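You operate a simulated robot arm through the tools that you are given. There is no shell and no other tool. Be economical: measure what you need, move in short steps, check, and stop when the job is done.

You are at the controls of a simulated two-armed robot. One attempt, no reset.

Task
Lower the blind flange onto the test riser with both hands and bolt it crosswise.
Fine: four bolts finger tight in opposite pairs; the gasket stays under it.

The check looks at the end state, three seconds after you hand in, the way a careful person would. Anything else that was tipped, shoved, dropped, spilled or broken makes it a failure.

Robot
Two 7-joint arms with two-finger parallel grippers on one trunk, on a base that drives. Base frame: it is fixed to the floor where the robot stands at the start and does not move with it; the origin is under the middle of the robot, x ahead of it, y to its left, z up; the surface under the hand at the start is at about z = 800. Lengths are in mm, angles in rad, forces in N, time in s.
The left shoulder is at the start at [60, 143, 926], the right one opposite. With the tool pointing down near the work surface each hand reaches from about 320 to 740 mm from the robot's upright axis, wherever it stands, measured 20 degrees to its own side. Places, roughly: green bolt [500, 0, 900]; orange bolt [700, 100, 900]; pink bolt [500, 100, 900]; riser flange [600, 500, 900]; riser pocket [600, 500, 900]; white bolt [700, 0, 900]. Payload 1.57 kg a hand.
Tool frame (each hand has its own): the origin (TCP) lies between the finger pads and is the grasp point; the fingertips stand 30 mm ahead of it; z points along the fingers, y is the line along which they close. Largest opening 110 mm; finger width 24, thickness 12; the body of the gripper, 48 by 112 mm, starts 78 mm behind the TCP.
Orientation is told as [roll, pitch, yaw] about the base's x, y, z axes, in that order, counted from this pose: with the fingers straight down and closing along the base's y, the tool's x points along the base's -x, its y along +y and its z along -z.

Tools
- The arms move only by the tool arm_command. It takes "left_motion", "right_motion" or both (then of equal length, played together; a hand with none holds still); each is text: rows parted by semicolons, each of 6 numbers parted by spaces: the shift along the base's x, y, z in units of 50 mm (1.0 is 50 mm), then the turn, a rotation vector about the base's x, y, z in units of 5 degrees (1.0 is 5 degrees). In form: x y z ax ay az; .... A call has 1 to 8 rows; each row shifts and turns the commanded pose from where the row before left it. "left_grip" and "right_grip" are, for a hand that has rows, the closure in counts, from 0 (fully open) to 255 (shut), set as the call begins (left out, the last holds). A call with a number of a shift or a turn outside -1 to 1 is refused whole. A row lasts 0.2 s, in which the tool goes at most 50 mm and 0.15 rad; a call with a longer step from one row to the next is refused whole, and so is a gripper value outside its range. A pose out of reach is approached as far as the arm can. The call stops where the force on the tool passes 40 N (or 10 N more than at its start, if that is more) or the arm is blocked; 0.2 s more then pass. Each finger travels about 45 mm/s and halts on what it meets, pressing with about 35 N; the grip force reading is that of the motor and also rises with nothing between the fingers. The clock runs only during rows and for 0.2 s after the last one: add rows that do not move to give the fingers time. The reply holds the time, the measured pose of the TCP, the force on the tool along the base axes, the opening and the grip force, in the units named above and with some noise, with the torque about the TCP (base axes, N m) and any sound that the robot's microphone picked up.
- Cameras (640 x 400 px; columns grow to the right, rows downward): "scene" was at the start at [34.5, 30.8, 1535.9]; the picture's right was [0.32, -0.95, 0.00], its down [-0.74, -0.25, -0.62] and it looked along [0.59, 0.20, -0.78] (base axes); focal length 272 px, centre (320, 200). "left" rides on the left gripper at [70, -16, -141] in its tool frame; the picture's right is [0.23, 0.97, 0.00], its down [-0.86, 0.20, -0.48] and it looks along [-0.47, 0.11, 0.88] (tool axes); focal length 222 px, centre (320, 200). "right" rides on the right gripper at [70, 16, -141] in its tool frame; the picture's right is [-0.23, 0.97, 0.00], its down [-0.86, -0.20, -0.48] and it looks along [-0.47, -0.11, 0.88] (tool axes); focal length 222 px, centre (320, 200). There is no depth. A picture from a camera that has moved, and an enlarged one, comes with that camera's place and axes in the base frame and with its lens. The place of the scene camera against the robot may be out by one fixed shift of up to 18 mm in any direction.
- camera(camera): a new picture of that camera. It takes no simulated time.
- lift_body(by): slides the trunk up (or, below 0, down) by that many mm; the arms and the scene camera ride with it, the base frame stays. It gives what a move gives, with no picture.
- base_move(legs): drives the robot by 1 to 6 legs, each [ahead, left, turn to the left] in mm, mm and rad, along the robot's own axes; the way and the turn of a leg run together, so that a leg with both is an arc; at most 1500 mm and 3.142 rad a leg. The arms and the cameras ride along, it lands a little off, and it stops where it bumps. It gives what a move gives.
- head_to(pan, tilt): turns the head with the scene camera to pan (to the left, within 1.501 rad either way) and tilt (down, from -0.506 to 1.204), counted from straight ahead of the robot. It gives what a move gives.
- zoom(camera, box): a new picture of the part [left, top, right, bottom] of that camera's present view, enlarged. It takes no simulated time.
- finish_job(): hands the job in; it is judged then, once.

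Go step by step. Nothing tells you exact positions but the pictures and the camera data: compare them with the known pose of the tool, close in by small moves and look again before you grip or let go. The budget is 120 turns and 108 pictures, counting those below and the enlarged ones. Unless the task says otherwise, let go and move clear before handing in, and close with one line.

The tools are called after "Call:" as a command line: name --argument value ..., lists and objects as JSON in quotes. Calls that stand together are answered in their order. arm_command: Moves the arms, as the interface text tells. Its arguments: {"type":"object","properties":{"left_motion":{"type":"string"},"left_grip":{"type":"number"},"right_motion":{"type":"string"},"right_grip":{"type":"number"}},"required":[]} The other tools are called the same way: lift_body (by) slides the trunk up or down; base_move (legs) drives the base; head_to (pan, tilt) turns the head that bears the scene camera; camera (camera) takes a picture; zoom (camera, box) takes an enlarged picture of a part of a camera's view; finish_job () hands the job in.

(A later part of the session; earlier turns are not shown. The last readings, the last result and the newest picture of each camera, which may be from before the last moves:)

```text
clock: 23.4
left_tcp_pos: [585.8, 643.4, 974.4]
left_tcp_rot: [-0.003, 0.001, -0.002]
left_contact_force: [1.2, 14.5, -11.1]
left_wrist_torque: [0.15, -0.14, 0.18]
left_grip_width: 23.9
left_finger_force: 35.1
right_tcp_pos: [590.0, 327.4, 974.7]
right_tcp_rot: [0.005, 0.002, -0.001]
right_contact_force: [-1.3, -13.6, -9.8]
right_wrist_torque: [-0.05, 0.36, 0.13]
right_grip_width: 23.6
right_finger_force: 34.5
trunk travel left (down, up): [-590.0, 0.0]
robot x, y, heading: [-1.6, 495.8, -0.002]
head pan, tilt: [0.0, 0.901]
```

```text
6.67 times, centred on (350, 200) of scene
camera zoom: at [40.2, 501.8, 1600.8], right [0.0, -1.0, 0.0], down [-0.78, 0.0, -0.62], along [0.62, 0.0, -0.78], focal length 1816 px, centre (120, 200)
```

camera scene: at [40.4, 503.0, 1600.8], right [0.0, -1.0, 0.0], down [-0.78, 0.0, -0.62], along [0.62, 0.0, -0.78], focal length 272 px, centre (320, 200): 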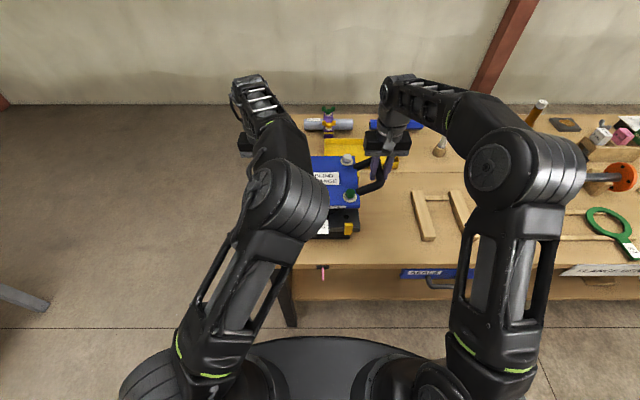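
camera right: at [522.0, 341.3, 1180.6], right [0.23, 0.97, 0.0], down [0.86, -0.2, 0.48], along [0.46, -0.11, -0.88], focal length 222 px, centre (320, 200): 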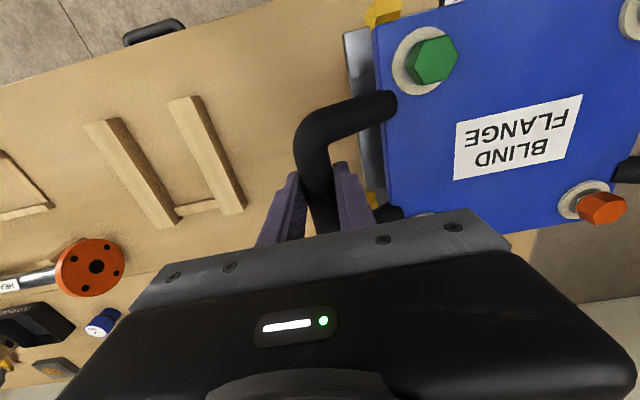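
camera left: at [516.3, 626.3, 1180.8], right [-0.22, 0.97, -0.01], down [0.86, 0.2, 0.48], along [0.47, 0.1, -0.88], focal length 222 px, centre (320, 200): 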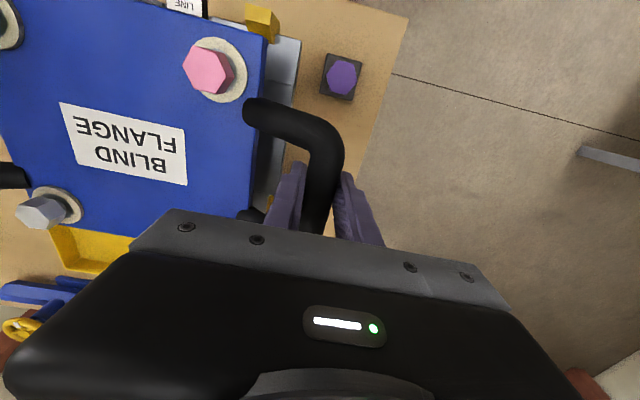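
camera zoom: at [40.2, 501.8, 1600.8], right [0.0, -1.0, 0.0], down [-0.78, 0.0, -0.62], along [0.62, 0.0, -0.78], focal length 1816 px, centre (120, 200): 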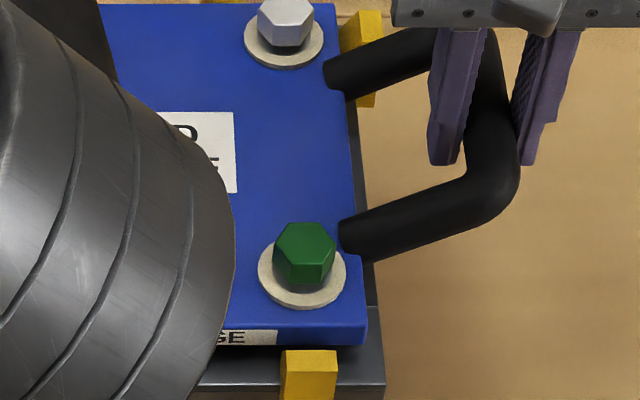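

Still centred and the front edge sits behind the front guides. I'll lower in 2 mm steps watching for contact.

Call:
arm_command --left_motion "0 0 -0.05 0 0 0;0 0 -0.05 0 0 0;0 0 -0.05 0 0 0;0 0 -0.05 0 0 0;0 0 0 0 0 0" --right_motion "0 0 -0.05 0 0 0;0 0 -0.05 0 0 0;0 0 -0.05 0 0 0;0 0 -0.05 0 0 0;0 0 0 0 0 0"

```text
clock: 24.6
left_tcp_pos: [586.0, 643.4, 964.0]
left_tcp_rot: [-0.003, 0.002, -0.001]
left_contact_force: [1.0, 18.6, -11.4]
left_wrist_torque: [0.15, 0.04, 0.2]
left_grip_width: 23.7
left_finger_force: 35.3
right_tcp_pos: [590.3, 326.4, 964.5]
right_tcp_rot: [0.002, 0.0, -0.003]
right_contact_force: [-0.7, -18.9, -10.6]
right_wrist_torque: [-0.06, 0.22, -0.01]
right_grip_width: 23.7
right_finger_force: 34.5
trunk travel left (down, up): [-590.0, 0.0]
robot x, y, heading: [-2.7, 496.6, -0.006]
head pan, tilt: [0.0, 0.901]
```

No contact yet. I'll continue, easing the hands slightly apart.

Call:
arm_command --left_motion "0 0.02 -0.05 0 0 0;0 0 -0.05 0 0 0;0 0 -0.05 0 0 0;0 0 0 0 0 0" --right_motion "0 -0.02 -0.05 0 0 0;0 0 -0.05 0 0 0;0 0 -0.05 0 0 0;0 0 0 0 0 0"

Call:
zoom --camera "scene" --box '[310, 170, 390, 230]'

Call:
zoom --camera "left" --box '[150, 0, 370, 137]'

```text
clock: 25.6
left_tcp_pos: [585.7, 642.5, 961.9]
left_tcp_rot: [-0.004, -0.009, -0.005]
left_contact_force: [14.0, 11.1, 27.5]
left_wrist_torque: [0.13, 0.4, 0.34]
left_grip_width: 23.9
left_finger_force: 34.8
right_tcp_pos: [589.8, 326.1, 961.7]
right_tcp_rot: [0.004, -0.01, 0.0]
right_contact_force: [9.9, -14.8, 25.5]
right_wrist_torque: [-0.13, 0.54, 0.08]
right_grip_width: 23.5
right_finger_force: 35.1
trunk travel left (down, up): [-590.0, 0.0]
robot x, y, heading: [-1.5, 495.3, -0.002]
head pan, tilt: [0.0, 0.901]
```

```text
6.67 times, centred on (350, 200) of scene
camera zoom: at [36.3, 501.2, 1601.7], right [0.0, -1.0, 0.0], down [-0.78, 0.0, -0.62], along [0.62, 0.0, -0.78], focal length 1816 px, centre (120, 200)
```

zoom: 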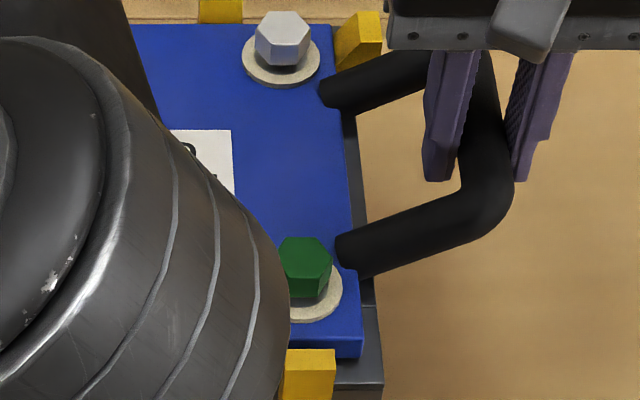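

```text
2.91 times, centred on (260, 68) of left
camera zoom: at [512.6, 627.6, 1103.7], right [-0.22, 0.97, -0.01], down [0.85, 0.2, 0.49], along [0.47, 0.1, -0.87], focal length 646 px, centre (494, 582)
```

zoom: 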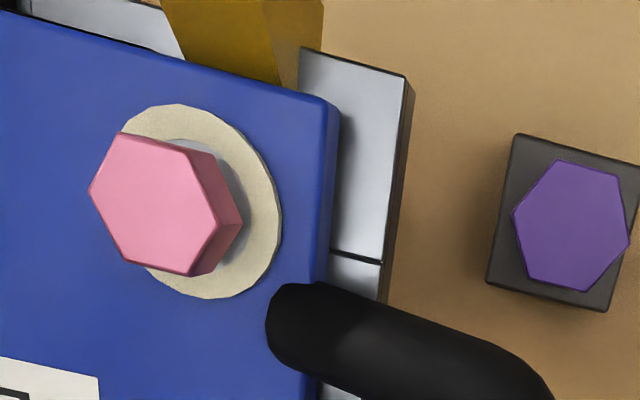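

Contact at TCP z≈961 with an extra +x push. I'll back off 1.5 mm and look at the seams before deciding whether it's seated.

Call:
arm_command --left_motion "0 0 0.06 0 0 0;0 0 0 0 0 0" --right_motion "0 0 0.06 0 0 0;0 0 0 0 0 0"

Call:
zoom --camera "scene" --box '[320, 195, 370, 232]'

Call:
zoom --camera "right" --box '[320, 0, 520, 125]'

```text
clock: 26.2
left_tcp_pos: [584.4, 641.9, 961.9]
left_tcp_rot: [-0.004, -0.003, -0.001]
left_contact_force: [10.1, 4.9, 24.9]
left_wrist_torque: [0.03, -0.75, 0.19]
left_grip_width: 24.1
left_finger_force: 34.4
right_tcp_pos: [590.2, 327.5, 963.0]
right_tcp_rot: [0.007, -0.003, -0.001]
right_contact_force: [14.6, -10.1, 13.4]
right_wrist_torque: [-0.12, -0.99, 0.04]
right_grip_width: 23.6
right_finger_force: 34.8
trunk travel left (down, up): [-590.0, 0.0]
robot x, y, heading: [-1.2, 493.3, -0.004]
head pan, tilt: [0.0, 0.901]
```

```text
10.81 times, centred on (345, 214) of scene
camera zoom: at [37.8, 500.8, 1600.9], right [0.0, -1.0, 0.0], down [-0.78, 0.0, -0.62], along [0.62, 0.0, -0.78], focal length 2946 px, centre (50, 54)
```

zoom: 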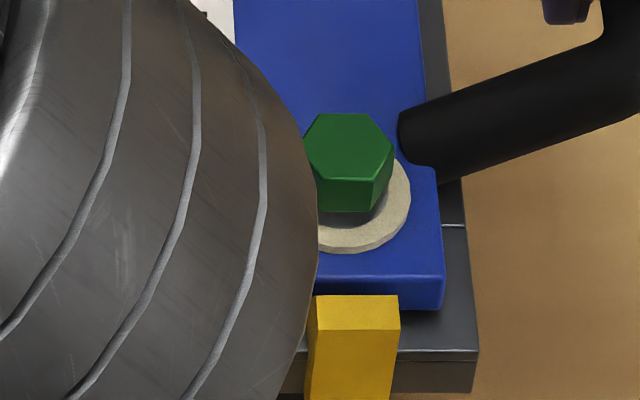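

```text
3.20 times, centred on (420, 62) of right
camera zoom: at [519.2, 342.6, 1103.4], right [0.23, 0.97, 0.01], down [0.85, -0.2, 0.48], along [0.47, -0.1, -0.88], focal length 711 px, centre (0, 640)
```

zoom: 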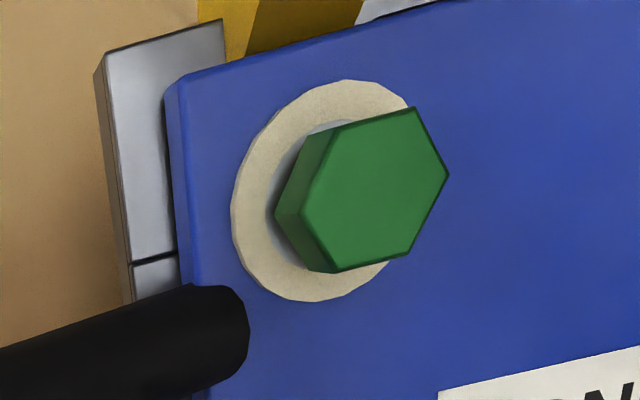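

The command is still below contact level, so forces remain. I'll ease up to just touching and let x follow its push by 1 mm.

Call:
arm_command --left_motion "0.02 0 0.05 0 0 0;0 0 0 0 0 0" --right_motion "0.02 0 0.05 0 0 0;0 0 0 0 0 0"

```text
clock: 26.8
left_tcp_pos: [584.5, 643.8, 962.2]
left_tcp_rot: [-0.004, 0.003, -0.003]
left_contact_force: [0.4, 1.8, 8.7]
left_wrist_torque: [-0.05, -0.87, 0.16]
left_grip_width: 23.6
left_finger_force: 34.8
right_tcp_pos: [590.7, 326.9, 962.7]
right_tcp_rot: [0.006, 0.001, 0.0]
right_contact_force: [12.8, -6.4, -1.8]
right_wrist_torque: [-0.07, -0.89, -0.04]
right_grip_width: 23.7
right_finger_force: 35.1
trunk travel left (down, up): [-590.0, 0.0]
robot x, y, heading: [-1.3, 497.2, -0.002]
head pan, tilt: [0.0, 0.901]
```

Geometry suggests the flange bottom is about 3–4 mm above the plate, which fits a gasket. To rule out wedging on a guide, I'll lift a little, shift 2 mm in +x, and press again to see whether the level changes.

Call:
arm_command --left_motion "0 0 0.06 0 0 0;0.04 0 0 0 0 0;0 0 -0.04 0 0 0;0 0 -0.04 0 0 0;0 0 -0.04 0 0 0;0 0 0 0 0 0" --right_motion "0 0 0.06 0 0 0;0.04 0 0 0 0 0;0 0 -0.04 0 0 0;0 0 -0.04 0 0 0;0 0 -0.04 0 0 0;0 0 0 0 0 0"

Call:
zoom --camera "left" --box '[150, 0, 370, 137]'

Call:
zoom --camera "scene" --box '[310, 165, 390, 225]'

```text
clock: 28.2
left_tcp_pos: [587.3, 643.8, 963.9]
left_tcp_rot: [-0.004, -0.001, -0.002]
left_contact_force: [3.0, 5.6, 0.2]
left_wrist_torque: [0.26, 0.2, 0.46]
left_grip_width: 23.7
left_finger_force: 35.1
right_tcp_pos: [593.3, 326.4, 961.1]
right_tcp_rot: [0.003, 0.002, 0.002]
right_contact_force: [-2.9, -4.0, 3.9]
right_wrist_torque: [0.02, 0.99, 0.32]
right_grip_width: 23.8
right_finger_force: 35.1
trunk travel left (down, up): [-590.0, 0.0]
robot x, y, heading: [0.4, 498.1, 0.002]
head pan, tilt: [0.0, 0.901]
```

```text
2.91 times, centred on (260, 68) of left
camera zoom: at [514.9, 627.9, 1105.6], right [-0.22, 0.97, 0.0], down [0.85, 0.2, 0.48], along [0.47, 0.1, -0.88], focal length 646 px, centre (494, 582)
```

zoom: 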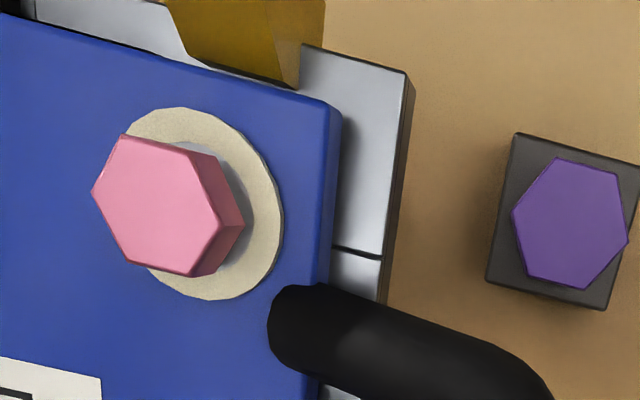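

```text
6.67 times, centred on (350, 195) of scene
camera zoom: at [38.2, 502.1, 1601.1], right [0.0, -1.0, 0.0], down [-0.78, 0.0, -0.62], along [0.62, 0.0, -0.78], focal length 1816 px, centre (120, 233)
```

zoom: 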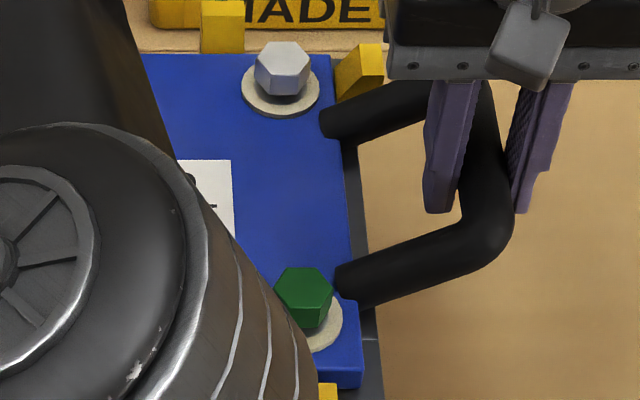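

The level is unchanged at about 962 and the weight now rests on the riser, so it's seated. Bolt x is about 1.5 mm far of the hole line, so I'll lift 3 mm, shift back 1 mm and set it down again.

Call:
arm_command --left_motion "0 0 0.06 0 0 0;-0.025 0 0 0 0 0;0 0 -0.03 0 0 0;0 0 -0.03 0 0 0;0 0 -0.02 0 0 0;0 0 0 0 0 0" --right_motion "0 0 0.06 0 0 0;-0.025 0 0 0 0 0;0 0 -0.03 0 0 0;0 0 -0.03 0 0 0;0 0 -0.02 0 0 0;0 0 0 0 0 0"

Call:
camera --camera "left"

Call:
camera --camera "right"

```text
clock: 29.6
left_tcp_pos: [586.2, 643.0, 962.1]
left_tcp_rot: [-0.003, -0.003, -0.004]
left_contact_force: [6.8, 4.1, 20.8]
left_wrist_torque: [0.1, 0.75, 0.27]
left_grip_width: 23.6
left_finger_force: 34.7
right_tcp_pos: [591.3, 326.5, 961.7]
right_tcp_rot: [0.006, -0.006, -0.002]
right_contact_force: [4.2, -3.4, 16.9]
right_wrist_torque: [0.13, 0.6, 0.12]
right_grip_width: 23.8
right_finger_force: 35.3
trunk travel left (down, up): [-590.0, 0.0]
robot x, y, heading: [-0.5, 495.2, -0.004]
head pan, tilt: [0.0, 0.901]
```

```text
60 pictures are left
camera left: at [514.2, 627.9, 1103.6], right [-0.22, 0.97, 0.0], down [0.85, 0.2, 0.48], along [0.47, 0.1, -0.88], focal length 222 px, centre (320, 200)
```

left: 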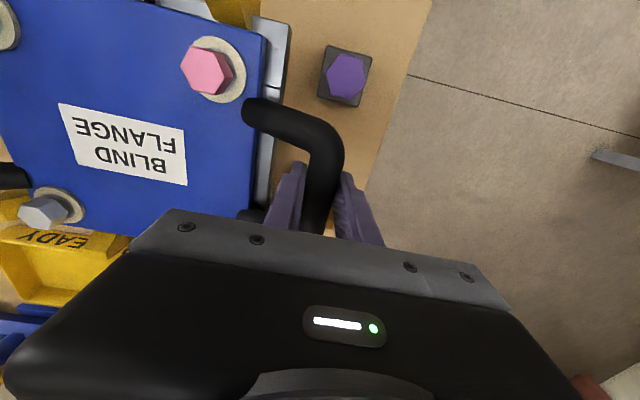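

```text
59 pictures are left
camera right: at [520.6, 343.1, 1103.5], right [0.23, 0.97, 0.01], down [0.85, -0.2, 0.48], along [0.47, -0.1, -0.88], focal length 222 px, centre (320, 200)
```

right: 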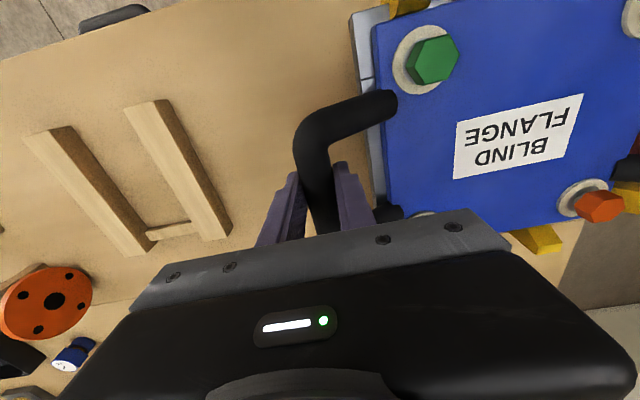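

Seated firmly on both sides. I'll ease the load, open both grippers modestly, and rise straight up.

Call:
arm_command --left_motion "0 0 0.03 0 0 0;0 0 0 0 0 0;0 0 0 0 0 0;0 0 0.4 0 0 0;0 0 0.6 0 0 0;0 0 0.8 0 0 0;0 0 0 0 0 0" --right_motion "0 0 0.03 0 0 0;0 0 0 0 0 0;0 0 0 0 0 0;0 0 0.4 0 0 0;0 0 0.6 0 0 0;0 0 0.8 0 0 0;0 0 0 0 0 0" --left_grip 130 --right_grip 130

Call:
camera --camera "left"

Call:
camera --camera "right"

```text
clock: 31.2
left_tcp_pos: [586.8, 643.5, 1050.9]
left_tcp_rot: [-0.004, 0.0, -0.003]
left_contact_force: [0.9, -0.5, 0.1]
left_wrist_torque: [0.01, -0.02, -0.01]
left_grip_width: 54.0
left_finger_force: 0.1
right_tcp_pos: [591.3, 326.8, 1051.0]
right_tcp_rot: [0.004, 0.001, 0.0]
right_contact_force: [0.4, 0.1, 0.7]
right_wrist_torque: [-0.02, 0.0, 0.01]
right_grip_width: 53.6
right_finger_force: 0.1
trunk travel left (down, up): [-590.0, 0.0]
robot x, y, heading: [-0.2, 492.1, -0.002]
head pan, tilt: [0.0, 0.901]
```

```text
58 pictures are left
camera left: at [515.7, 627.7, 1193.1], right [-0.22, 0.97, 0.0], down [0.86, 0.2, 0.48], along [0.47, 0.1, -0.88], focal length 222 px, centre (320, 200)
```

left: 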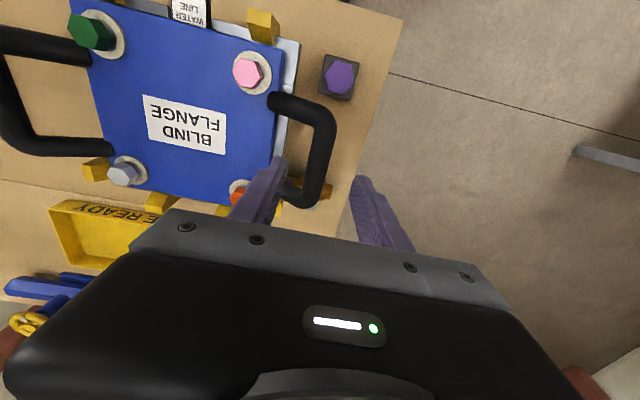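

```text
57 pictures are left
camera right: at [520.9, 342.9, 1192.2], right [0.23, 0.97, 0.0], down [0.86, -0.2, 0.48], along [0.46, -0.1, -0.88], focal length 222 px, centre (320, 200)
```

right: 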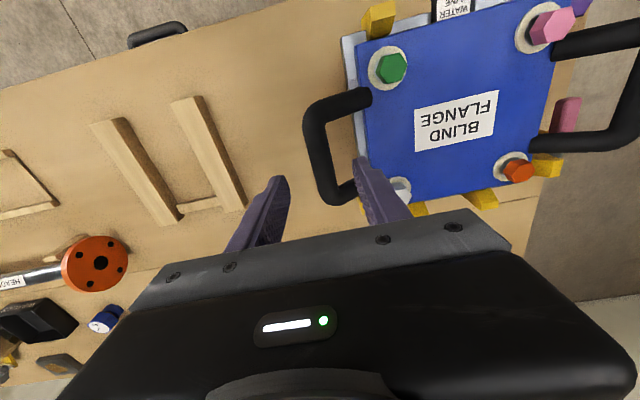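

The flange sits on the riser, gasket tab showing, all bolts up. Next is the bolts: pink is at about (526, 555, 941). Its hex flats and the handle corner favour a grip closing along x (yaw +90°), then turning clockwise. I'll bring the left hand over pink, turning as it goes.

Call:
arm_command --left_motion "-0.1 -0.15 0 0 0 1;-0.1 -0.15 0 0 0 1;-0.1 -0.15 0 0 0 1;-0.1 -0.15 0 0 0 1;-0.1 -0.15 0 0 0 1;-0.1 -0.15 0 0 0 1;-0.1 -0.15 0 0 0 1;-0.1 -0.15 0 0 0 1"

Call:
arm_command --left_motion "-0.05 -0.07 0 0 0 1;-0.05 -0.07 0 0 0 1;-0.05 -0.07 0 0 0 1;-0.05 -0.07 0 0 0 1;-0.05 -0.07 0 0 0 1;-0.05 -0.07 -0.2 0 0 1;-0.05 -0.07 -0.2 0 0 1;-0.06 -0.08 -0.2 0 0 1"

Call:
arm_command --left_motion "0 0 -0.1 0 0 1;0 0 -0.1 0 0 1;0 0 0 0 0 0"

Call:
camera --camera "left"

Call:
camera --camera "scene"

```text
clock: 33.0
left_tcp_pos: [545.9, 582.8, 1051.1]
left_tcp_rot: [-0.005, 0.0, 0.698]
left_contact_force: [0.0, -0.4, -0.5]
left_wrist_torque: [0.04, 0.0, 0.0]
left_grip_width: 54.0
left_finger_force: 0.1
right_tcp_pos: [592.1, 326.7, 1050.7]
right_tcp_rot: [0.005, 0.001, 0.001]
right_contact_force: [-0.2, -1.0, 0.2]
right_wrist_torque: [-0.01, 0.01, 0.01]
right_grip_width: 54.0
right_finger_force: 0.0
trunk travel left (down, up): [-590.0, 0.0]
robot x, y, heading: [0.6, 492.9, 0.003]
head pan, tilt: [0.0, 0.901]
```

```text
clock: 34.8
left_tcp_pos: [524.7, 554.9, 1020.0]
left_tcp_rot: [-0.005, 0.0, 1.395]
left_contact_force: [-0.8, 0.1, 0.1]
left_wrist_torque: [0.01, -0.01, -0.01]
left_grip_width: 53.9
left_finger_force: 0.1
right_tcp_pos: [589.9, 327.7, 1049.4]
right_tcp_rot: [0.006, 0.001, -0.002]
right_contact_force: [0.0, -0.2, -0.4]
right_wrist_torque: [-0.01, 0.01, -0.04]
right_grip_width: 54.1
right_finger_force: 0.0
trunk travel left (down, up): [-590.0, 0.0]
robot x, y, heading: [1.2, 495.1, -0.001]
head pan, tilt: [0.0, 0.901]
```

```text
clock: 35.6
left_tcp_pos: [524.1, 554.6, 1009.7]
left_tcp_rot: [-0.004, -0.001, 1.57]
left_contact_force: [0.1, 0.1, -0.1]
left_wrist_torque: [0.0, 0.0, 0.02]
left_grip_width: 53.9
left_finger_force: 0.0
right_tcp_pos: [591.3, 327.7, 1050.3]
right_tcp_rot: [0.005, -0.001, -0.002]
right_contact_force: [0.2, -0.5, -0.7]
right_wrist_torque: [0.0, 0.03, -0.01]
right_grip_width: 54.1
right_finger_force: 0.1
trunk travel left (down, up): [-590.0, 0.0]
robot x, y, heading: [-1.6, 496.6, -0.005]
head pan, tilt: [0.0, 0.901]
```

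```text
56 pictures are left
camera left: at [539.5, 485.2, 1152.9], right [-0.97, -0.23, 0.0], down [-0.2, 0.86, 0.48], along [-0.1, 0.47, -0.88], focal length 222 px, centre (320, 200)
```

left: 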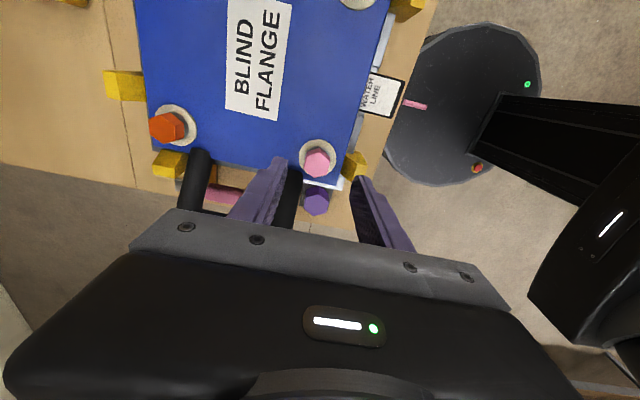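

```text
55 pictures are left
camera scene: at [38.2, 501.7, 1600.9], right [0.0, -1.0, 0.0], down [-0.78, 0.0, -0.62], along [0.62, 0.0, -0.78], focal length 272 px, centre (320, 200)
```

scene: 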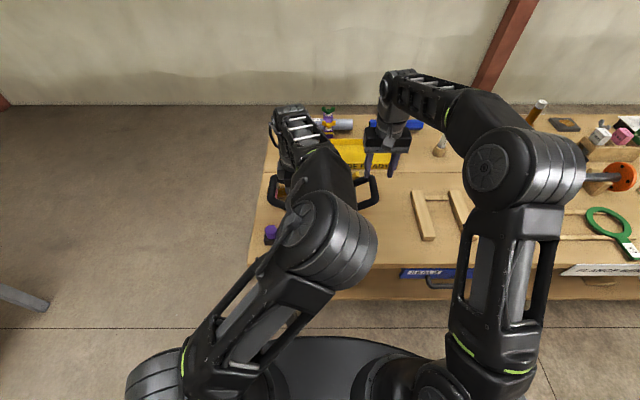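

The left hand reached yaw 90° well and pink sits about 3 mm further in x. I'll zoom to check hex orientation and the nearby front guide before going down.

Call:
zoom --camera "left" --box '[250, 110, 410, 210]'

```text
4.00 times, centred on (330, 160) of left
camera zoom: at [539.5, 485.2, 1152.9], right [-0.97, -0.23, 0.0], down [-0.2, 0.86, 0.48], along [-0.1, 0.47, -0.88], focal length 888 px, centre (280, 360)
```

zoom: 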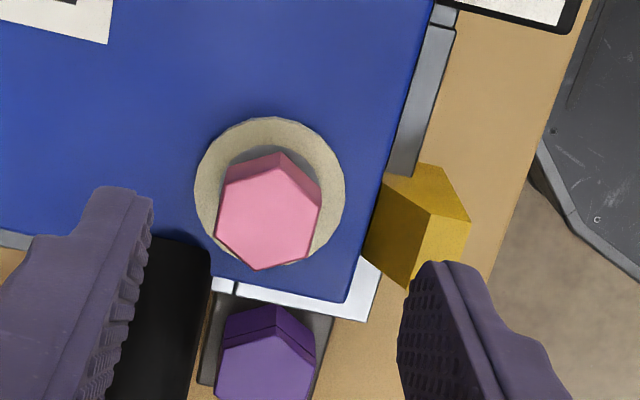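

The flats face ±x as needed. The front guide is close, so I'll narrow to about 42 mm and go down only until the fingertips are at z≈936.

Call:
arm_command --left_motion "0.065 0.015 0 0 0 0;0 0 -0.2 0 0 0;0 0 -0.2 0 0 0;0 0 -0.2 0 0 0;0 0 -0.15 0 0 0;0 0 -0.1 0 0 0;0 0 0 0 0 0" --left_grip 158

Call:
zoom --camera "left" --box '[250, 110, 410, 210]'

```text
clock: 37.2
left_tcp_pos: [529.4, 554.9, 968.7]
left_tcp_rot: [-0.006, 0.001, 1.568]
left_contact_force: [0.0, 0.5, 0.6]
left_wrist_torque: [0.0, 0.01, -0.01]
left_grip_width: 41.7
left_finger_force: 0.0
right_tcp_pos: [590.3, 326.0, 1050.8]
right_tcp_rot: [0.005, 0.0, 0.0]
right_contact_force: [-0.4, 0.3, 0.2]
right_wrist_torque: [-0.02, -0.01, 0.01]
right_grip_width: 53.9
right_finger_force: 0.1
trunk travel left (down, up): [-590.0, 0.0]
robot x, y, heading: [0.7, 494.6, -0.001]
head pan, tilt: [0.0, 0.901]
```

```text
4.00 times, centred on (330, 160) of left
camera zoom: at [543.1, 486.1, 1110.8], right [-0.97, -0.22, 0.0], down [-0.2, 0.86, 0.48], along [-0.1, 0.47, -0.88], focal length 888 px, centre (280, 360)
```

zoom: 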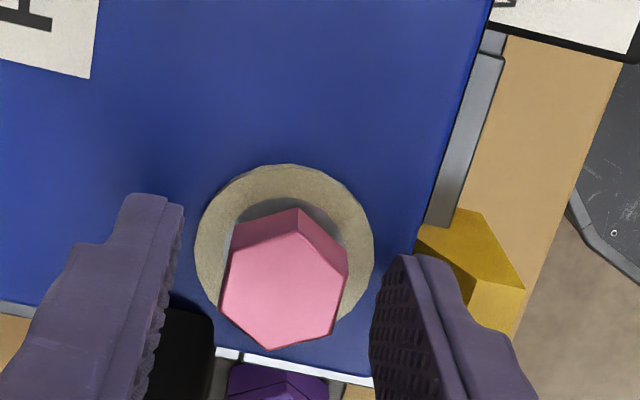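

Pink is centred between the fingers. I'll adjust y by 2 mm, go down 3 mm, close, and see the width.

Call:
arm_command --left_motion "0 0.04 -0.06 0 0 0;0 0 0 0 0 0"

Call:
arm_command --left_motion "0 0 0 0 0 0;0 0 0 0 0 0;0 0 0 0 0 0" --left_grip 255

Call:
zoom --camera "left" --box '[250, 110, 410, 210]'

```text
clock: 37.8
left_tcp_pos: [528.9, 556.9, 965.7]
left_tcp_rot: [-0.003, 0.0, 1.568]
left_contact_force: [-0.1, 0.0, 0.7]
left_wrist_torque: [-0.02, -0.01, 0.0]
left_grip_width: 41.7
left_finger_force: 0.1
right_tcp_pos: [589.8, 327.3, 1051.2]
right_tcp_rot: [0.005, 0.001, -0.002]
right_contact_force: [-0.4, 0.5, 0.0]
right_wrist_torque: [0.0, 0.02, -0.02]
right_grip_width: 53.8
right_finger_force: 0.0
trunk travel left (down, up): [-590.0, 0.0]
robot x, y, heading: [1.4, 495.9, -0.004]
head pan, tilt: [0.0, 0.901]
```

```text
clock: 38.6
left_tcp_pos: [527.8, 559.1, 964.6]
left_tcp_rot: [-0.004, 0.0, 1.567]
left_contact_force: [-3.3, 0.3, 0.5]
left_wrist_torque: [0.09, 0.37, -0.02]
left_grip_width: 24.2
left_finger_force: 30.7
right_tcp_pos: [590.1, 327.0, 1049.7]
right_tcp_rot: [0.004, 0.001, 0.001]
right_contact_force: [-0.6, 0.1, -0.5]
right_wrist_torque: [-0.02, 0.01, -0.01]
right_grip_width: 54.2
right_finger_force: 0.1
trunk travel left (down, up): [-590.0, 0.0]
robot x, y, heading: [-0.8, 498.4, -0.005]
head pan, tilt: [0.0, 0.901]
```

```text
4.00 times, centred on (330, 160) of left
camera zoom: at [542.6, 488.2, 1107.8], right [-0.97, -0.22, 0.0], down [-0.2, 0.86, 0.48], along [-0.1, 0.47, -0.88], focal length 888 px, centre (280, 360)
```

zoom: 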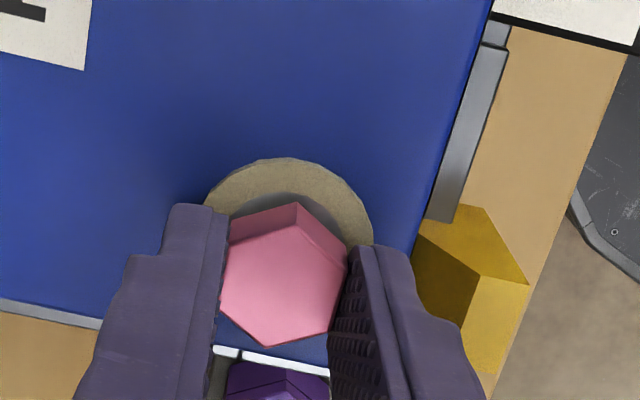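

Gripped on the flats at 24.2 mm. I'll turn clockwise 40° and watch torque and sound.

Call:
arm_command --left_motion "0 0 0 0 0 -1;0 0 0 0 0 -1;0 0 0 0 0 -1;0 0 0 0 0 -1;0 0 0 0 0 -1;0 0 0 0 0 -1;0 0 0 0 0 -1;0 0 0 0 0 -1"

Call:
arm_command --left_motion "0 0 0 0 0 -1;0 0 0 0 0 -1;0 0 0 0 0 -1;0 0 0 0 0 -1;0 0 0 0 0 0"

Call:
zoom --camera "left" --box '[230, 90, 410, 210]'

```text
clock: 40.4
left_tcp_pos: [529.3, 557.2, 965.2]
left_tcp_rot: [-0.006, 0.0, 0.866]
left_contact_force: [1.0, 1.2, 3.7]
left_wrist_torque: [-0.57, 0.88, 0.02]
left_grip_width: 24.0
left_finger_force: 34.8
right_tcp_pos: [590.5, 327.4, 1050.3]
right_tcp_rot: [0.002, 0.0, -0.001]
right_contact_force: [0.5, 0.2, -1.2]
right_wrist_torque: [-0.05, 0.0, 0.02]
right_grip_width: 53.7
right_finger_force: 0.0
trunk travel left (down, up): [-590.0, 0.0]
robot x, y, heading: [-3.6, 495.3, -0.005]
head pan, tilt: [0.0, 0.901]
```

```text
clock: 41.6
left_tcp_pos: [529.0, 557.3, 966.5]
left_tcp_rot: [-0.005, 0.001, 0.519]
left_contact_force: [3.1, -0.3, 4.7]
left_wrist_torque: [-0.1, 0.53, 0.02]
left_grip_width: 23.7
left_finger_force: 35.1
right_tcp_pos: [590.1, 326.1, 1050.9]
right_tcp_rot: [0.005, 0.0, -0.001]
right_contact_force: [-0.7, 0.3, -0.2]
right_wrist_torque: [0.0, -0.05, 0.0]
right_grip_width: 53.9
right_finger_force: 0.0
trunk travel left (down, up): [-590.0, 0.0]
robot x, y, heading: [-2.6, 493.7, -0.005]
head pan, tilt: [0.0, 0.901]
```

```text
3.33 times, centred on (320, 150) of left
camera zoom: at [475.1, 509.4, 1107.9], right [-0.68, 0.73, 0.0], down [0.64, 0.6, 0.48], along [0.35, 0.32, -0.88], focal length 740 px, centre (320, 367)
```

zoom: 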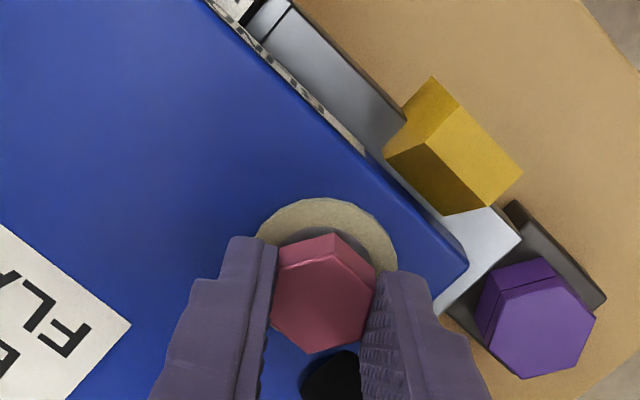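

The bolt turns with the hand, with no noticeable torque so far. I'll continue another 35° and look at torque again.

Call:
arm_command --left_motion "0 0 -0.01 0 0 -1;0 0 -0.01 0 0 -1;0 0 -0.01 0 0 -1;0 0 -0.01 0 0 -1;0 0 0 0 0 -1;0 0 0 0 0 -1;0 0 0 0 0 -1;0 0 0 0 0 0"

Call:
camera --camera "left"

```text
clock: 43.4
left_tcp_pos: [528.9, 557.8, 964.8]
left_tcp_rot: [-0.004, -0.003, -0.095]
left_contact_force: [9.9, -1.2, 28.3]
left_wrist_torque: [0.11, -0.38, -0.02]
left_grip_width: 23.9
left_finger_force: 34.3
right_tcp_pos: [589.6, 326.7, 1050.3]
right_tcp_rot: [0.005, 0.001, -0.002]
right_contact_force: [0.4, 0.2, 0.5]
right_wrist_torque: [0.0, 0.01, -0.03]
right_grip_width: 53.9
right_finger_force: 0.1
trunk travel left (down, up): [-590.0, 0.0]
robot x, y, heading: [-1.0, 496.4, 0.0]
head pan, tilt: [0.0, 0.901]
```

```text
50 pictures are left
camera left: at [456.4, 548.1, 1106.7], right [-0.14, 0.99, -0.01], down [0.87, 0.12, 0.48], along [0.48, 0.06, -0.88], focal length 222 px, centre (320, 200)
```

left: 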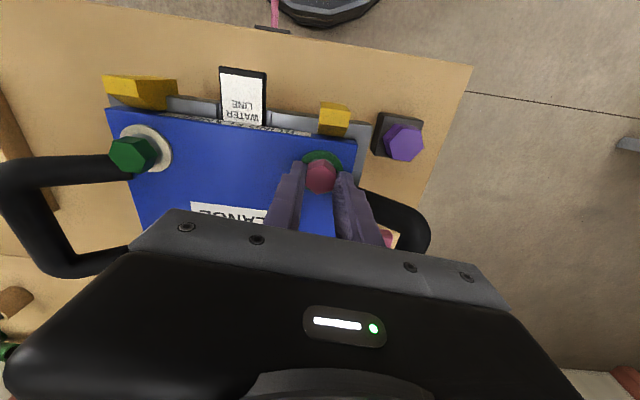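

The washer under pink turned green after about 95° – it reads as tight. I'll release, rise, and move the left hand aside, then bring the right hand over white, the opposite bolt.

Call:
arm_command --left_motion "0 0 0.02 0 0 0;0 0 0 0 0 0;0 0 0 0 0 0;0 0 0.5 0 0 0;0 0 0.7 0 0 0;0 0 0.7 0 0 0;0 0.6 0 0 0 0;0 0.6 0 0 0 0" --left_grip 150

Call:
arm_command --left_motion "0 0.6 0 0 0 0;0 0.6 0 0 0 0;0 0 0 0 0 0"

Call:
camera --camera "right"

Call:
zoom --camera "scene" --box '[260, 140, 400, 240]'

```text
clock: 45.2
left_tcp_pos: [529.4, 620.4, 1059.2]
left_tcp_rot: [-0.006, -0.001, -0.09]
left_contact_force: [0.5, -0.4, 1.1]
left_wrist_torque: [-0.01, 0.0, 0.01]
left_grip_width: 45.3
left_finger_force: 0.0
right_tcp_pos: [590.1, 327.7, 1050.6]
right_tcp_rot: [0.003, -0.001, -0.001]
right_contact_force: [-0.2, 0.1, -0.2]
right_wrist_torque: [-0.03, -0.02, 0.0]
right_grip_width: 54.2
right_finger_force: 0.1
trunk travel left (down, up): [-590.0, 0.0]
robot x, y, heading: [1.0, 494.2, -0.002]
head pan, tilt: [0.0, 0.901]
```

```text
clock: 46.0
left_tcp_pos: [527.9, 677.7, 1058.7]
left_tcp_rot: [-0.006, 0.0, -0.091]
left_contact_force: [0.2, 0.1, 0.0]
left_wrist_torque: [0.01, -0.03, -0.01]
left_grip_width: 45.3
left_finger_force: 0.1
right_tcp_pos: [590.2, 326.3, 1050.6]
right_tcp_rot: [0.007, 0.0, -0.002]
right_contact_force: [0.2, -0.1, -0.5]
right_wrist_torque: [-0.04, 0.0, -0.02]
right_grip_width: 53.8
right_finger_force: 0.0
trunk travel left (down, up): [-590.0, 0.0]
robot x, y, heading: [-2.9, 496.9, 0.001]
head pan, tilt: [0.0, 0.901]
```

```text
49 pictures are left
camera right: at [520.2, 343.0, 1192.2], right [0.23, 0.97, 0.0], down [0.86, -0.2, 0.48], along [0.47, -0.11, -0.88], focal length 222 px, centre (320, 200)
```

right: 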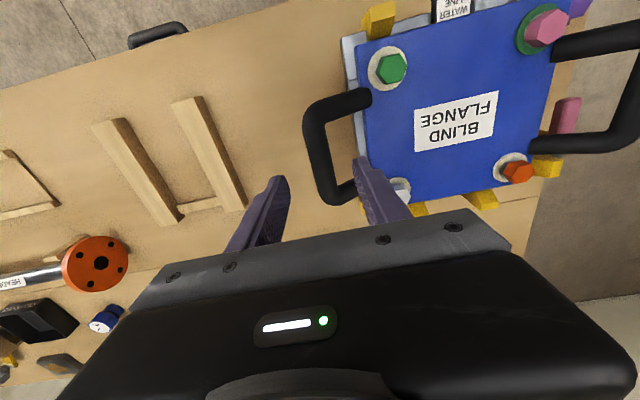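

```text
4.00 times, centred on (330, 190) of scene
camera zoom: at [38.1, 501.6, 1600.9], right [0.0, -1.0, 0.0], down [-0.78, 0.0, -0.62], along [0.62, 0.0, -0.78], focal length 1090 px, centre (280, 240)
```

zoom: 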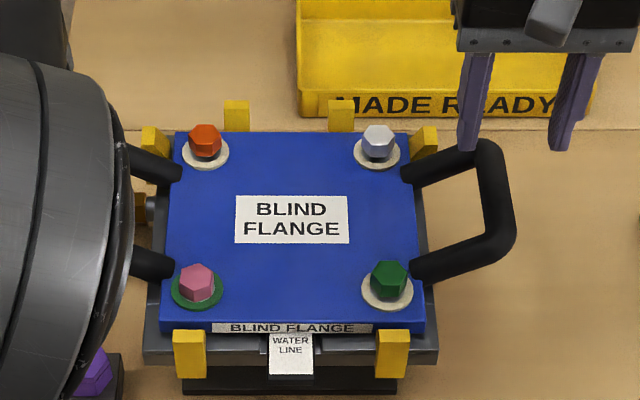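

The picture shows pink's washer green and the flange square between the guides. White should be at about (670, 415). I'll bring the right hand there with yaw +90°.

Call:
arm_command --right_motion "0.1 0.11 0 0 0 1;0.1 0.11 0 0 0 1;0.1 0.11 0 0 0 1;0.1 0.11 0 0 0 1;0.1 0.11 0 0 0 1;0.1 0.11 0 0 0 1;0.1 0.11 0 0 0 1;0.1 0.11 0 0 0 1"

Call:
arm_command --right_motion "0.1 0.11 0 0 0 1;0.1 0.11 0 0 0 1;0.1 0.11 0 0 0 1;0.1 0.11 0 0 0 1;0.1 0.11 0 0 0 1;0.1 0.11 0 0 0 1;0.1 0.11 0 0 0 1;0.1 0.11 0 0 0 1"

Call:
arm_command --right_motion "0 0 -0.4 0 0 1;0 0 -0.4 0 0 1;0 0 0 0 0 0"

Call:
camera --camera "right"

```text
clock: 47.8
left_tcp_pos: [528.2, 677.8, 1060.2]
left_tcp_rot: [-0.005, -0.001, -0.091]
left_contact_force: [-0.2, -0.9, -0.3]
left_wrist_torque: [0.0, 0.03, 0.0]
left_grip_width: 45.4
left_finger_force: 0.1
right_tcp_pos: [630.8, 371.0, 1051.0]
right_tcp_rot: [0.006, 0.0, 0.698]
right_contact_force: [0.1, 0.4, -0.4]
right_wrist_torque: [0.01, 0.01, 0.0]
right_grip_width: 54.0
right_finger_force: 0.0
trunk travel left (down, up): [-590.0, 0.0]
robot x, y, heading: [-4.8, 494.9, -0.001]
head pan, tilt: [0.0, 0.901]
```

```text
clock: 49.6
left_tcp_pos: [529.6, 677.7, 1059.0]
left_tcp_rot: [-0.005, 0.001, -0.091]
left_contact_force: [0.3, -0.3, -0.4]
left_wrist_torque: [-0.03, 0.02, 0.02]
left_grip_width: 45.3
left_finger_force: 0.1
right_tcp_pos: [648.4, 389.3, 1051.1]
right_tcp_rot: [0.002, -0.001, 1.002]
right_contact_force: [-0.3, 0.4, 0.3]
right_wrist_torque: [-0.03, 0.0, 0.01]
right_grip_width: 53.7
right_finger_force: 0.1
right hand out of reach, approached as far as the arm can: row 4, 5, 6, 7, 8
trunk travel left (down, up): [-590.0, 0.0]
robot x, y, heading: [0.0, 497.0, -0.003]
head pan, tilt: [0.0, 0.901]
```

```text
clock: 50.4
left_tcp_pos: [528.9, 677.7, 1060.7]
left_tcp_rot: [-0.004, 0.0, -0.091]
left_contact_force: [-0.2, 0.4, -0.5]
left_wrist_torque: [-0.01, 0.0, -0.01]
left_grip_width: 45.2
left_finger_force: 0.0
right_tcp_pos: [648.9, 390.4, 1011.9]
right_tcp_rot: [0.0, -0.004, 1.177]
right_contact_force: [-0.2, 0.6, -0.4]
right_wrist_torque: [0.0, 0.01, 0.02]
right_grip_width: 53.9
right_finger_force: 0.1
trunk travel left (down, up): [-590.0, 0.0]
robot x, y, heading: [-1.0, 493.7, 0.0]
head pan, tilt: [0.0, 0.901]
```

```text
47 pictures are left
camera right: at [606.3, 331.5, 1152.7], right [-0.81, 0.58, 0.0], down [0.51, 0.71, 0.48], along [0.28, 0.39, -0.88], focal length 222 px, centre (320, 200)
```

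right: 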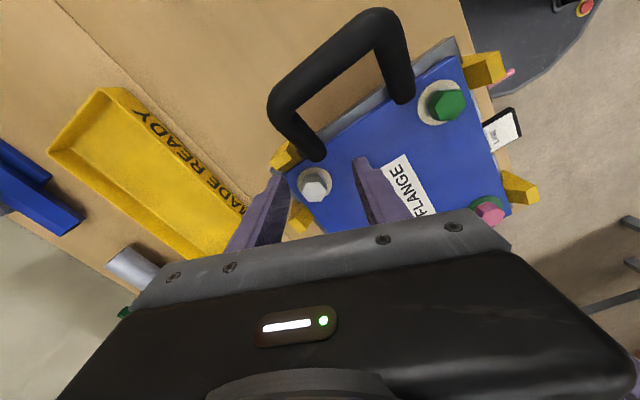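

The right hand got to yaw 67° and lower down it seems to have more reach. I'll continue toward white.

Call:
arm_command --right_motion "0.07 0.08 0 0 0 0.9;0.07 0.08 0 0 0 0.9;0.07 0.08 0 0 0 0.9;0.07 0.08 0 0 0 0.9;0.07 0.08 0 0 0 0.9;0 0 0 0 0 0"

Call:
camera --camera "right"

```text
clock: 51.8
left_tcp_pos: [528.7, 677.0, 1060.1]
left_tcp_rot: [-0.006, -0.001, -0.092]
left_contact_force: [-0.4, -0.3, 0.5]
left_wrist_torque: [-0.03, 0.0, -0.01]
left_grip_width: 45.2
left_finger_force: 0.1
right_tcp_pos: [666.4, 409.7, 1011.3]
right_tcp_rot: [-0.001, -0.003, 1.571]
right_contact_force: [-0.4, 0.0, -0.6]
right_wrist_torque: [0.03, -0.02, -0.02]
right_grip_width: 53.8
right_finger_force: 0.0
trunk travel left (down, up): [-590.0, 0.0]
robot x, y, heading: [1.8, 494.9, -0.003]
head pan, tilt: [0.0, 0.901]
```

```text
46 pictures are left
camera right: at [648.9, 339.9, 1152.6], right [-0.97, 0.23, 0.0], down [0.2, 0.85, 0.48], along [0.11, 0.47, -0.88], focal length 222 px, centre (320, 200)
```

right: 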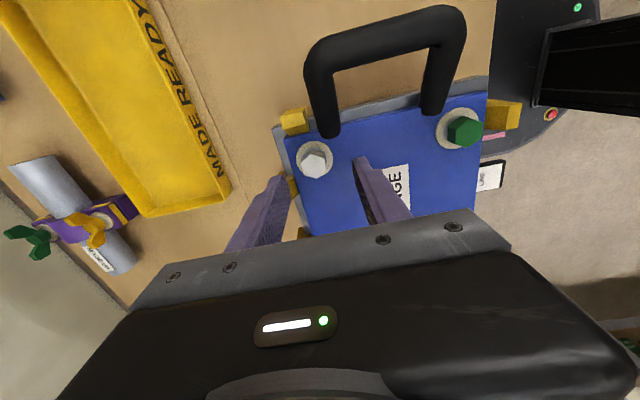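

White is at about (672.5, 409). I'll shift 6 mm in x, narrow the fingers and go down partway, then check orientation.

Call:
arm_command --right_motion "0.12 0 0 0 0 0;0 0 -0.2 0 0 0;0 0 -0.2 0 0 0;0 0 -0.2 0 0 0;0 0 -0.15 0 0 0;0 0 0 0 0 0" --right_grip 158

Call:
zoom --camera "right" --box '[230, 110, 410, 210]'

```text
clock: 53.2
left_tcp_pos: [528.6, 677.3, 1058.2]
left_tcp_rot: [-0.005, 0.0, -0.09]
left_contact_force: [0.5, -0.4, 0.3]
left_wrist_torque: [-0.02, 0.03, -0.01]
left_grip_width: 45.3
left_finger_force: 0.0
right_tcp_pos: [665.4, 407.7, 973.2]
right_tcp_rot: [0.0, -0.002, 1.57]
right_contact_force: [-0.2, -0.6, 0.0]
right_wrist_torque: [0.02, 0.0, 0.0]
right_grip_width: 41.7
right_finger_force: 0.0
right hand out of reach, approached as far as the arm can: row 1
trunk travel left (down, up): [-590.0, 0.0]
robot x, y, heading: [-1.3, 497.2, 0.003]
head pan, tilt: [0.0, 0.901]
```

```text
3.56 times, centred on (320, 160) of right
camera zoom: at [649.0, 339.7, 1114.6], right [-0.97, 0.23, 0.0], down [0.2, 0.85, 0.48], along [0.11, 0.47, -0.88], focal length 790 px, centre (320, 342)
```

zoom: 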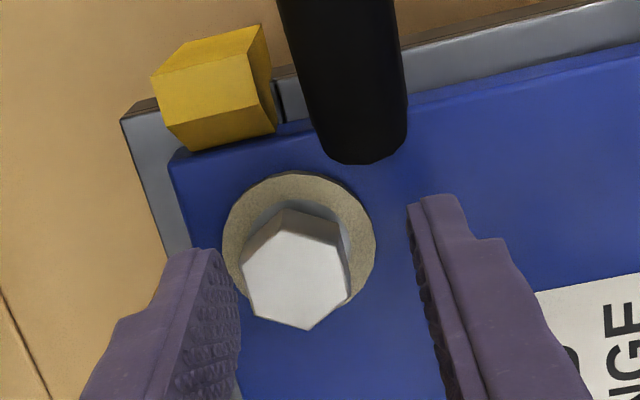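

White sits 6.5 mm further in +x, flats aligned. I'll shift now that I'm lower.

Call:
arm_command --right_motion "0.07 0 0 0 0 0;0.06 0 0 0 0 0;0 0 0 0 0 0"

```text
clock: 54.0
left_tcp_pos: [528.7, 678.2, 1059.6]
left_tcp_rot: [-0.006, 0.0, -0.09]
left_contact_force: [0.1, -0.5, 0.1]
left_wrist_torque: [0.0, -0.01, 0.0]
left_grip_width: 45.6
left_finger_force: 0.1
right_tcp_pos: [671.9, 409.7, 973.5]
right_tcp_rot: [0.002, -0.003, 1.569]
right_contact_force: [-0.1, 0.8, -0.1]
right_wrist_torque: [0.0, -0.01, -0.01]
right_grip_width: 41.8
right_finger_force: 0.1
trunk travel left (down, up): [-590.0, 0.0]
robot x, y, heading: [-1.3, 493.4, -0.002]
head pan, tilt: [0.0, 0.901]
```

Now down 8 mm, nudge y by +1.5, and close.

Call:
arm_command --right_motion "0 0.03 -0.08 0 0 0;0 0 -0.08 0 0 0;0 0 0 0 0 0"

Call:
arm_command --right_motion "0 0 0 0 0 0;0 0 0 0 0 0;0 0 0 0 0 0" --right_grip 255

Call:
zoom --camera "right" --box '[230, 110, 410, 210]'

```text
clock: 54.8
left_tcp_pos: [529.0, 676.8, 1059.7]
left_tcp_rot: [-0.005, 0.002, -0.092]
left_contact_force: [-0.3, 0.5, 0.1]
left_wrist_torque: [-0.01, 0.01, -0.01]
left_grip_width: 45.3
left_finger_force: 0.0
right_tcp_pos: [672.9, 410.8, 965.6]
right_tcp_rot: [0.001, -0.003, 1.568]
right_contact_force: [-0.1, -0.6, 0.5]
right_wrist_torque: [0.01, -0.05, -0.03]
right_grip_width: 41.6
right_finger_force: 0.0
trunk travel left (down, up): [-590.0, 0.0]
robot x, y, heading: [-1.5, 494.1, -0.0]
head pan, tilt: [0.0, 0.901]
```

```text
clock: 55.6
left_tcp_pos: [527.4, 675.6, 1059.3]
left_tcp_rot: [-0.005, 0.0, -0.091]
left_contact_force: [-0.1, 0.1, -1.2]
left_wrist_torque: [-0.03, -0.01, -0.02]
left_grip_width: 45.2
left_finger_force: 0.0
right_tcp_pos: [672.4, 411.4, 965.0]
right_tcp_rot: [0.0, -0.003, 1.569]
right_contact_force: [0.4, -0.6, 0.7]
right_wrist_torque: [0.03, 0.05, -0.06]
right_grip_width: 23.8
right_finger_force: 30.4
trunk travel left (down, up): [-590.0, 0.0]
robot x, y, heading: [2.5, 495.2, -0.003]
head pan, tilt: [0.0, 0.901]
```

```text
3.56 times, centred on (320, 160) of right
camera zoom: at [655.6, 341.3, 1106.8], right [-0.97, 0.23, 0.0], down [0.2, 0.85, 0.48], along [0.11, 0.47, -0.88], focal length 790 px, centre (320, 342)
```

zoom: 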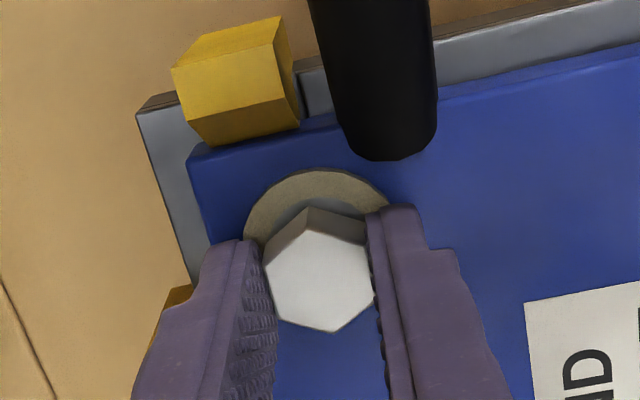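

Gripped at 23.8 mm. I'll turn white clockwise 95°, same pattern as pink.

Call:
arm_command --right_motion "0 0 0 0 0 -1;0 0 0 0 0 -1;0 0 0 0 0 -1;0 0 0 0 0 -1;0 0 0 0 0 -1;0 0 0 0 0 -1;0 0 0 0 0 -1;0 0 0 0 0 -1"

Call:
arm_command --right_motion "0 0 0 0 0 -1;0 0 0 0 0 -1;0 0 0 0 0 -1;0 0 0 0 0 -1;0 0 -0.01 0 0 -1;0 0 -0.01 0 0 -1;0 0 -0.01 0 0 -1;0 0 -0.01 0 0 -1"

Call:
arm_command --right_motion "0 0 0 0 0 -1;0 0 0 0 0 -1;0 0 0 0 0 -1;0 0 0 0 0 0"

Call:
zoom --camera "right" --box '[230, 80, 410, 220]'

```text
clock: 57.4
left_tcp_pos: [528.0, 677.6, 1059.2]
left_tcp_rot: [-0.006, -0.001, -0.091]
left_contact_force: [0.0, 0.5, 0.2]
left_wrist_torque: [0.0, -0.02, 0.02]
left_grip_width: 45.2
left_finger_force: 0.0
right_tcp_pos: [671.3, 411.4, 965.8]
right_tcp_rot: [0.003, -0.001, 0.87]
right_contact_force: [-2.2, 1.0, -0.5]
right_wrist_torque: [-0.69, 0.82, 0.02]
right_grip_width: 23.5
right_finger_force: 34.7
trunk travel left (down, up): [-590.0, 0.0]
robot x, y, heading: [0.4, 493.0, -0.003]
head pan, tilt: [0.0, 0.901]
```

```text
clock: 59.2
left_tcp_pos: [527.2, 676.6, 1059.5]
left_tcp_rot: [-0.006, -0.003, -0.092]
left_contact_force: [-0.9, 1.0, 0.1]
left_wrist_torque: [0.01, -0.01, -0.03]
left_grip_width: 45.2
left_finger_force: 0.0
right_tcp_pos: [670.8, 412.8, 965.3]
right_tcp_rot: [0.001, -0.005, 0.171]
right_contact_force: [-8.1, 4.1, 8.2]
right_wrist_torque: [0.01, 1.19, 0.04]
right_grip_width: 24.1
right_finger_force: 35.3
trunk travel left (down, up): [-590.0, 0.0]
robot x, y, heading: [-1.8, 496.1, -0.002]
head pan, tilt: [0.0, 0.901]
```

```text
clock: 60.2
left_tcp_pos: [526.8, 678.8, 1058.9]
left_tcp_rot: [-0.004, -0.002, -0.089]
left_contact_force: [-0.7, -0.1, 0.5]
left_wrist_torque: [0.0, -0.02, 0.03]
left_grip_width: 45.4
left_finger_force: 0.0
right_tcp_pos: [671.8, 412.2, 965.8]
right_tcp_rot: [0.001, -0.005, -0.091]
right_contact_force: [-5.2, 8.5, 12.7]
right_wrist_torque: [0.3, 0.23, 0.03]
right_grip_width: 23.8
right_finger_force: 35.5
trunk travel left (down, up): [-590.0, 0.0]
robot x, y, heading: [0.2, 493.5, -0.003]
head pan, tilt: [0.0, 0.901]
```

```text
2.86 times, centred on (320, 150) of right
camera zoom: at [601.5, 435.1, 1106.5], right [0.31, 0.95, 0.0], down [0.83, -0.28, 0.48], along [0.46, -0.15, -0.88], focal length 635 px, centre (320, 343)
```

zoom: 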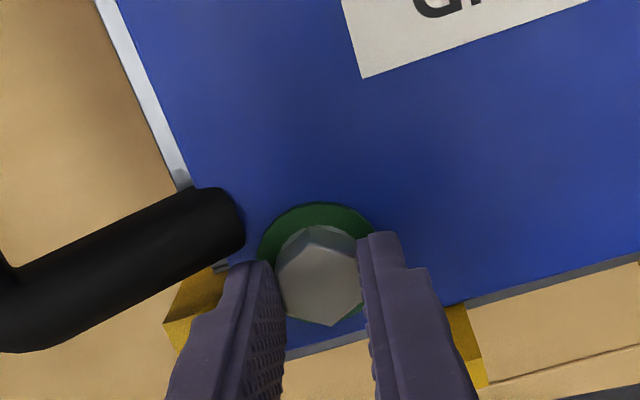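

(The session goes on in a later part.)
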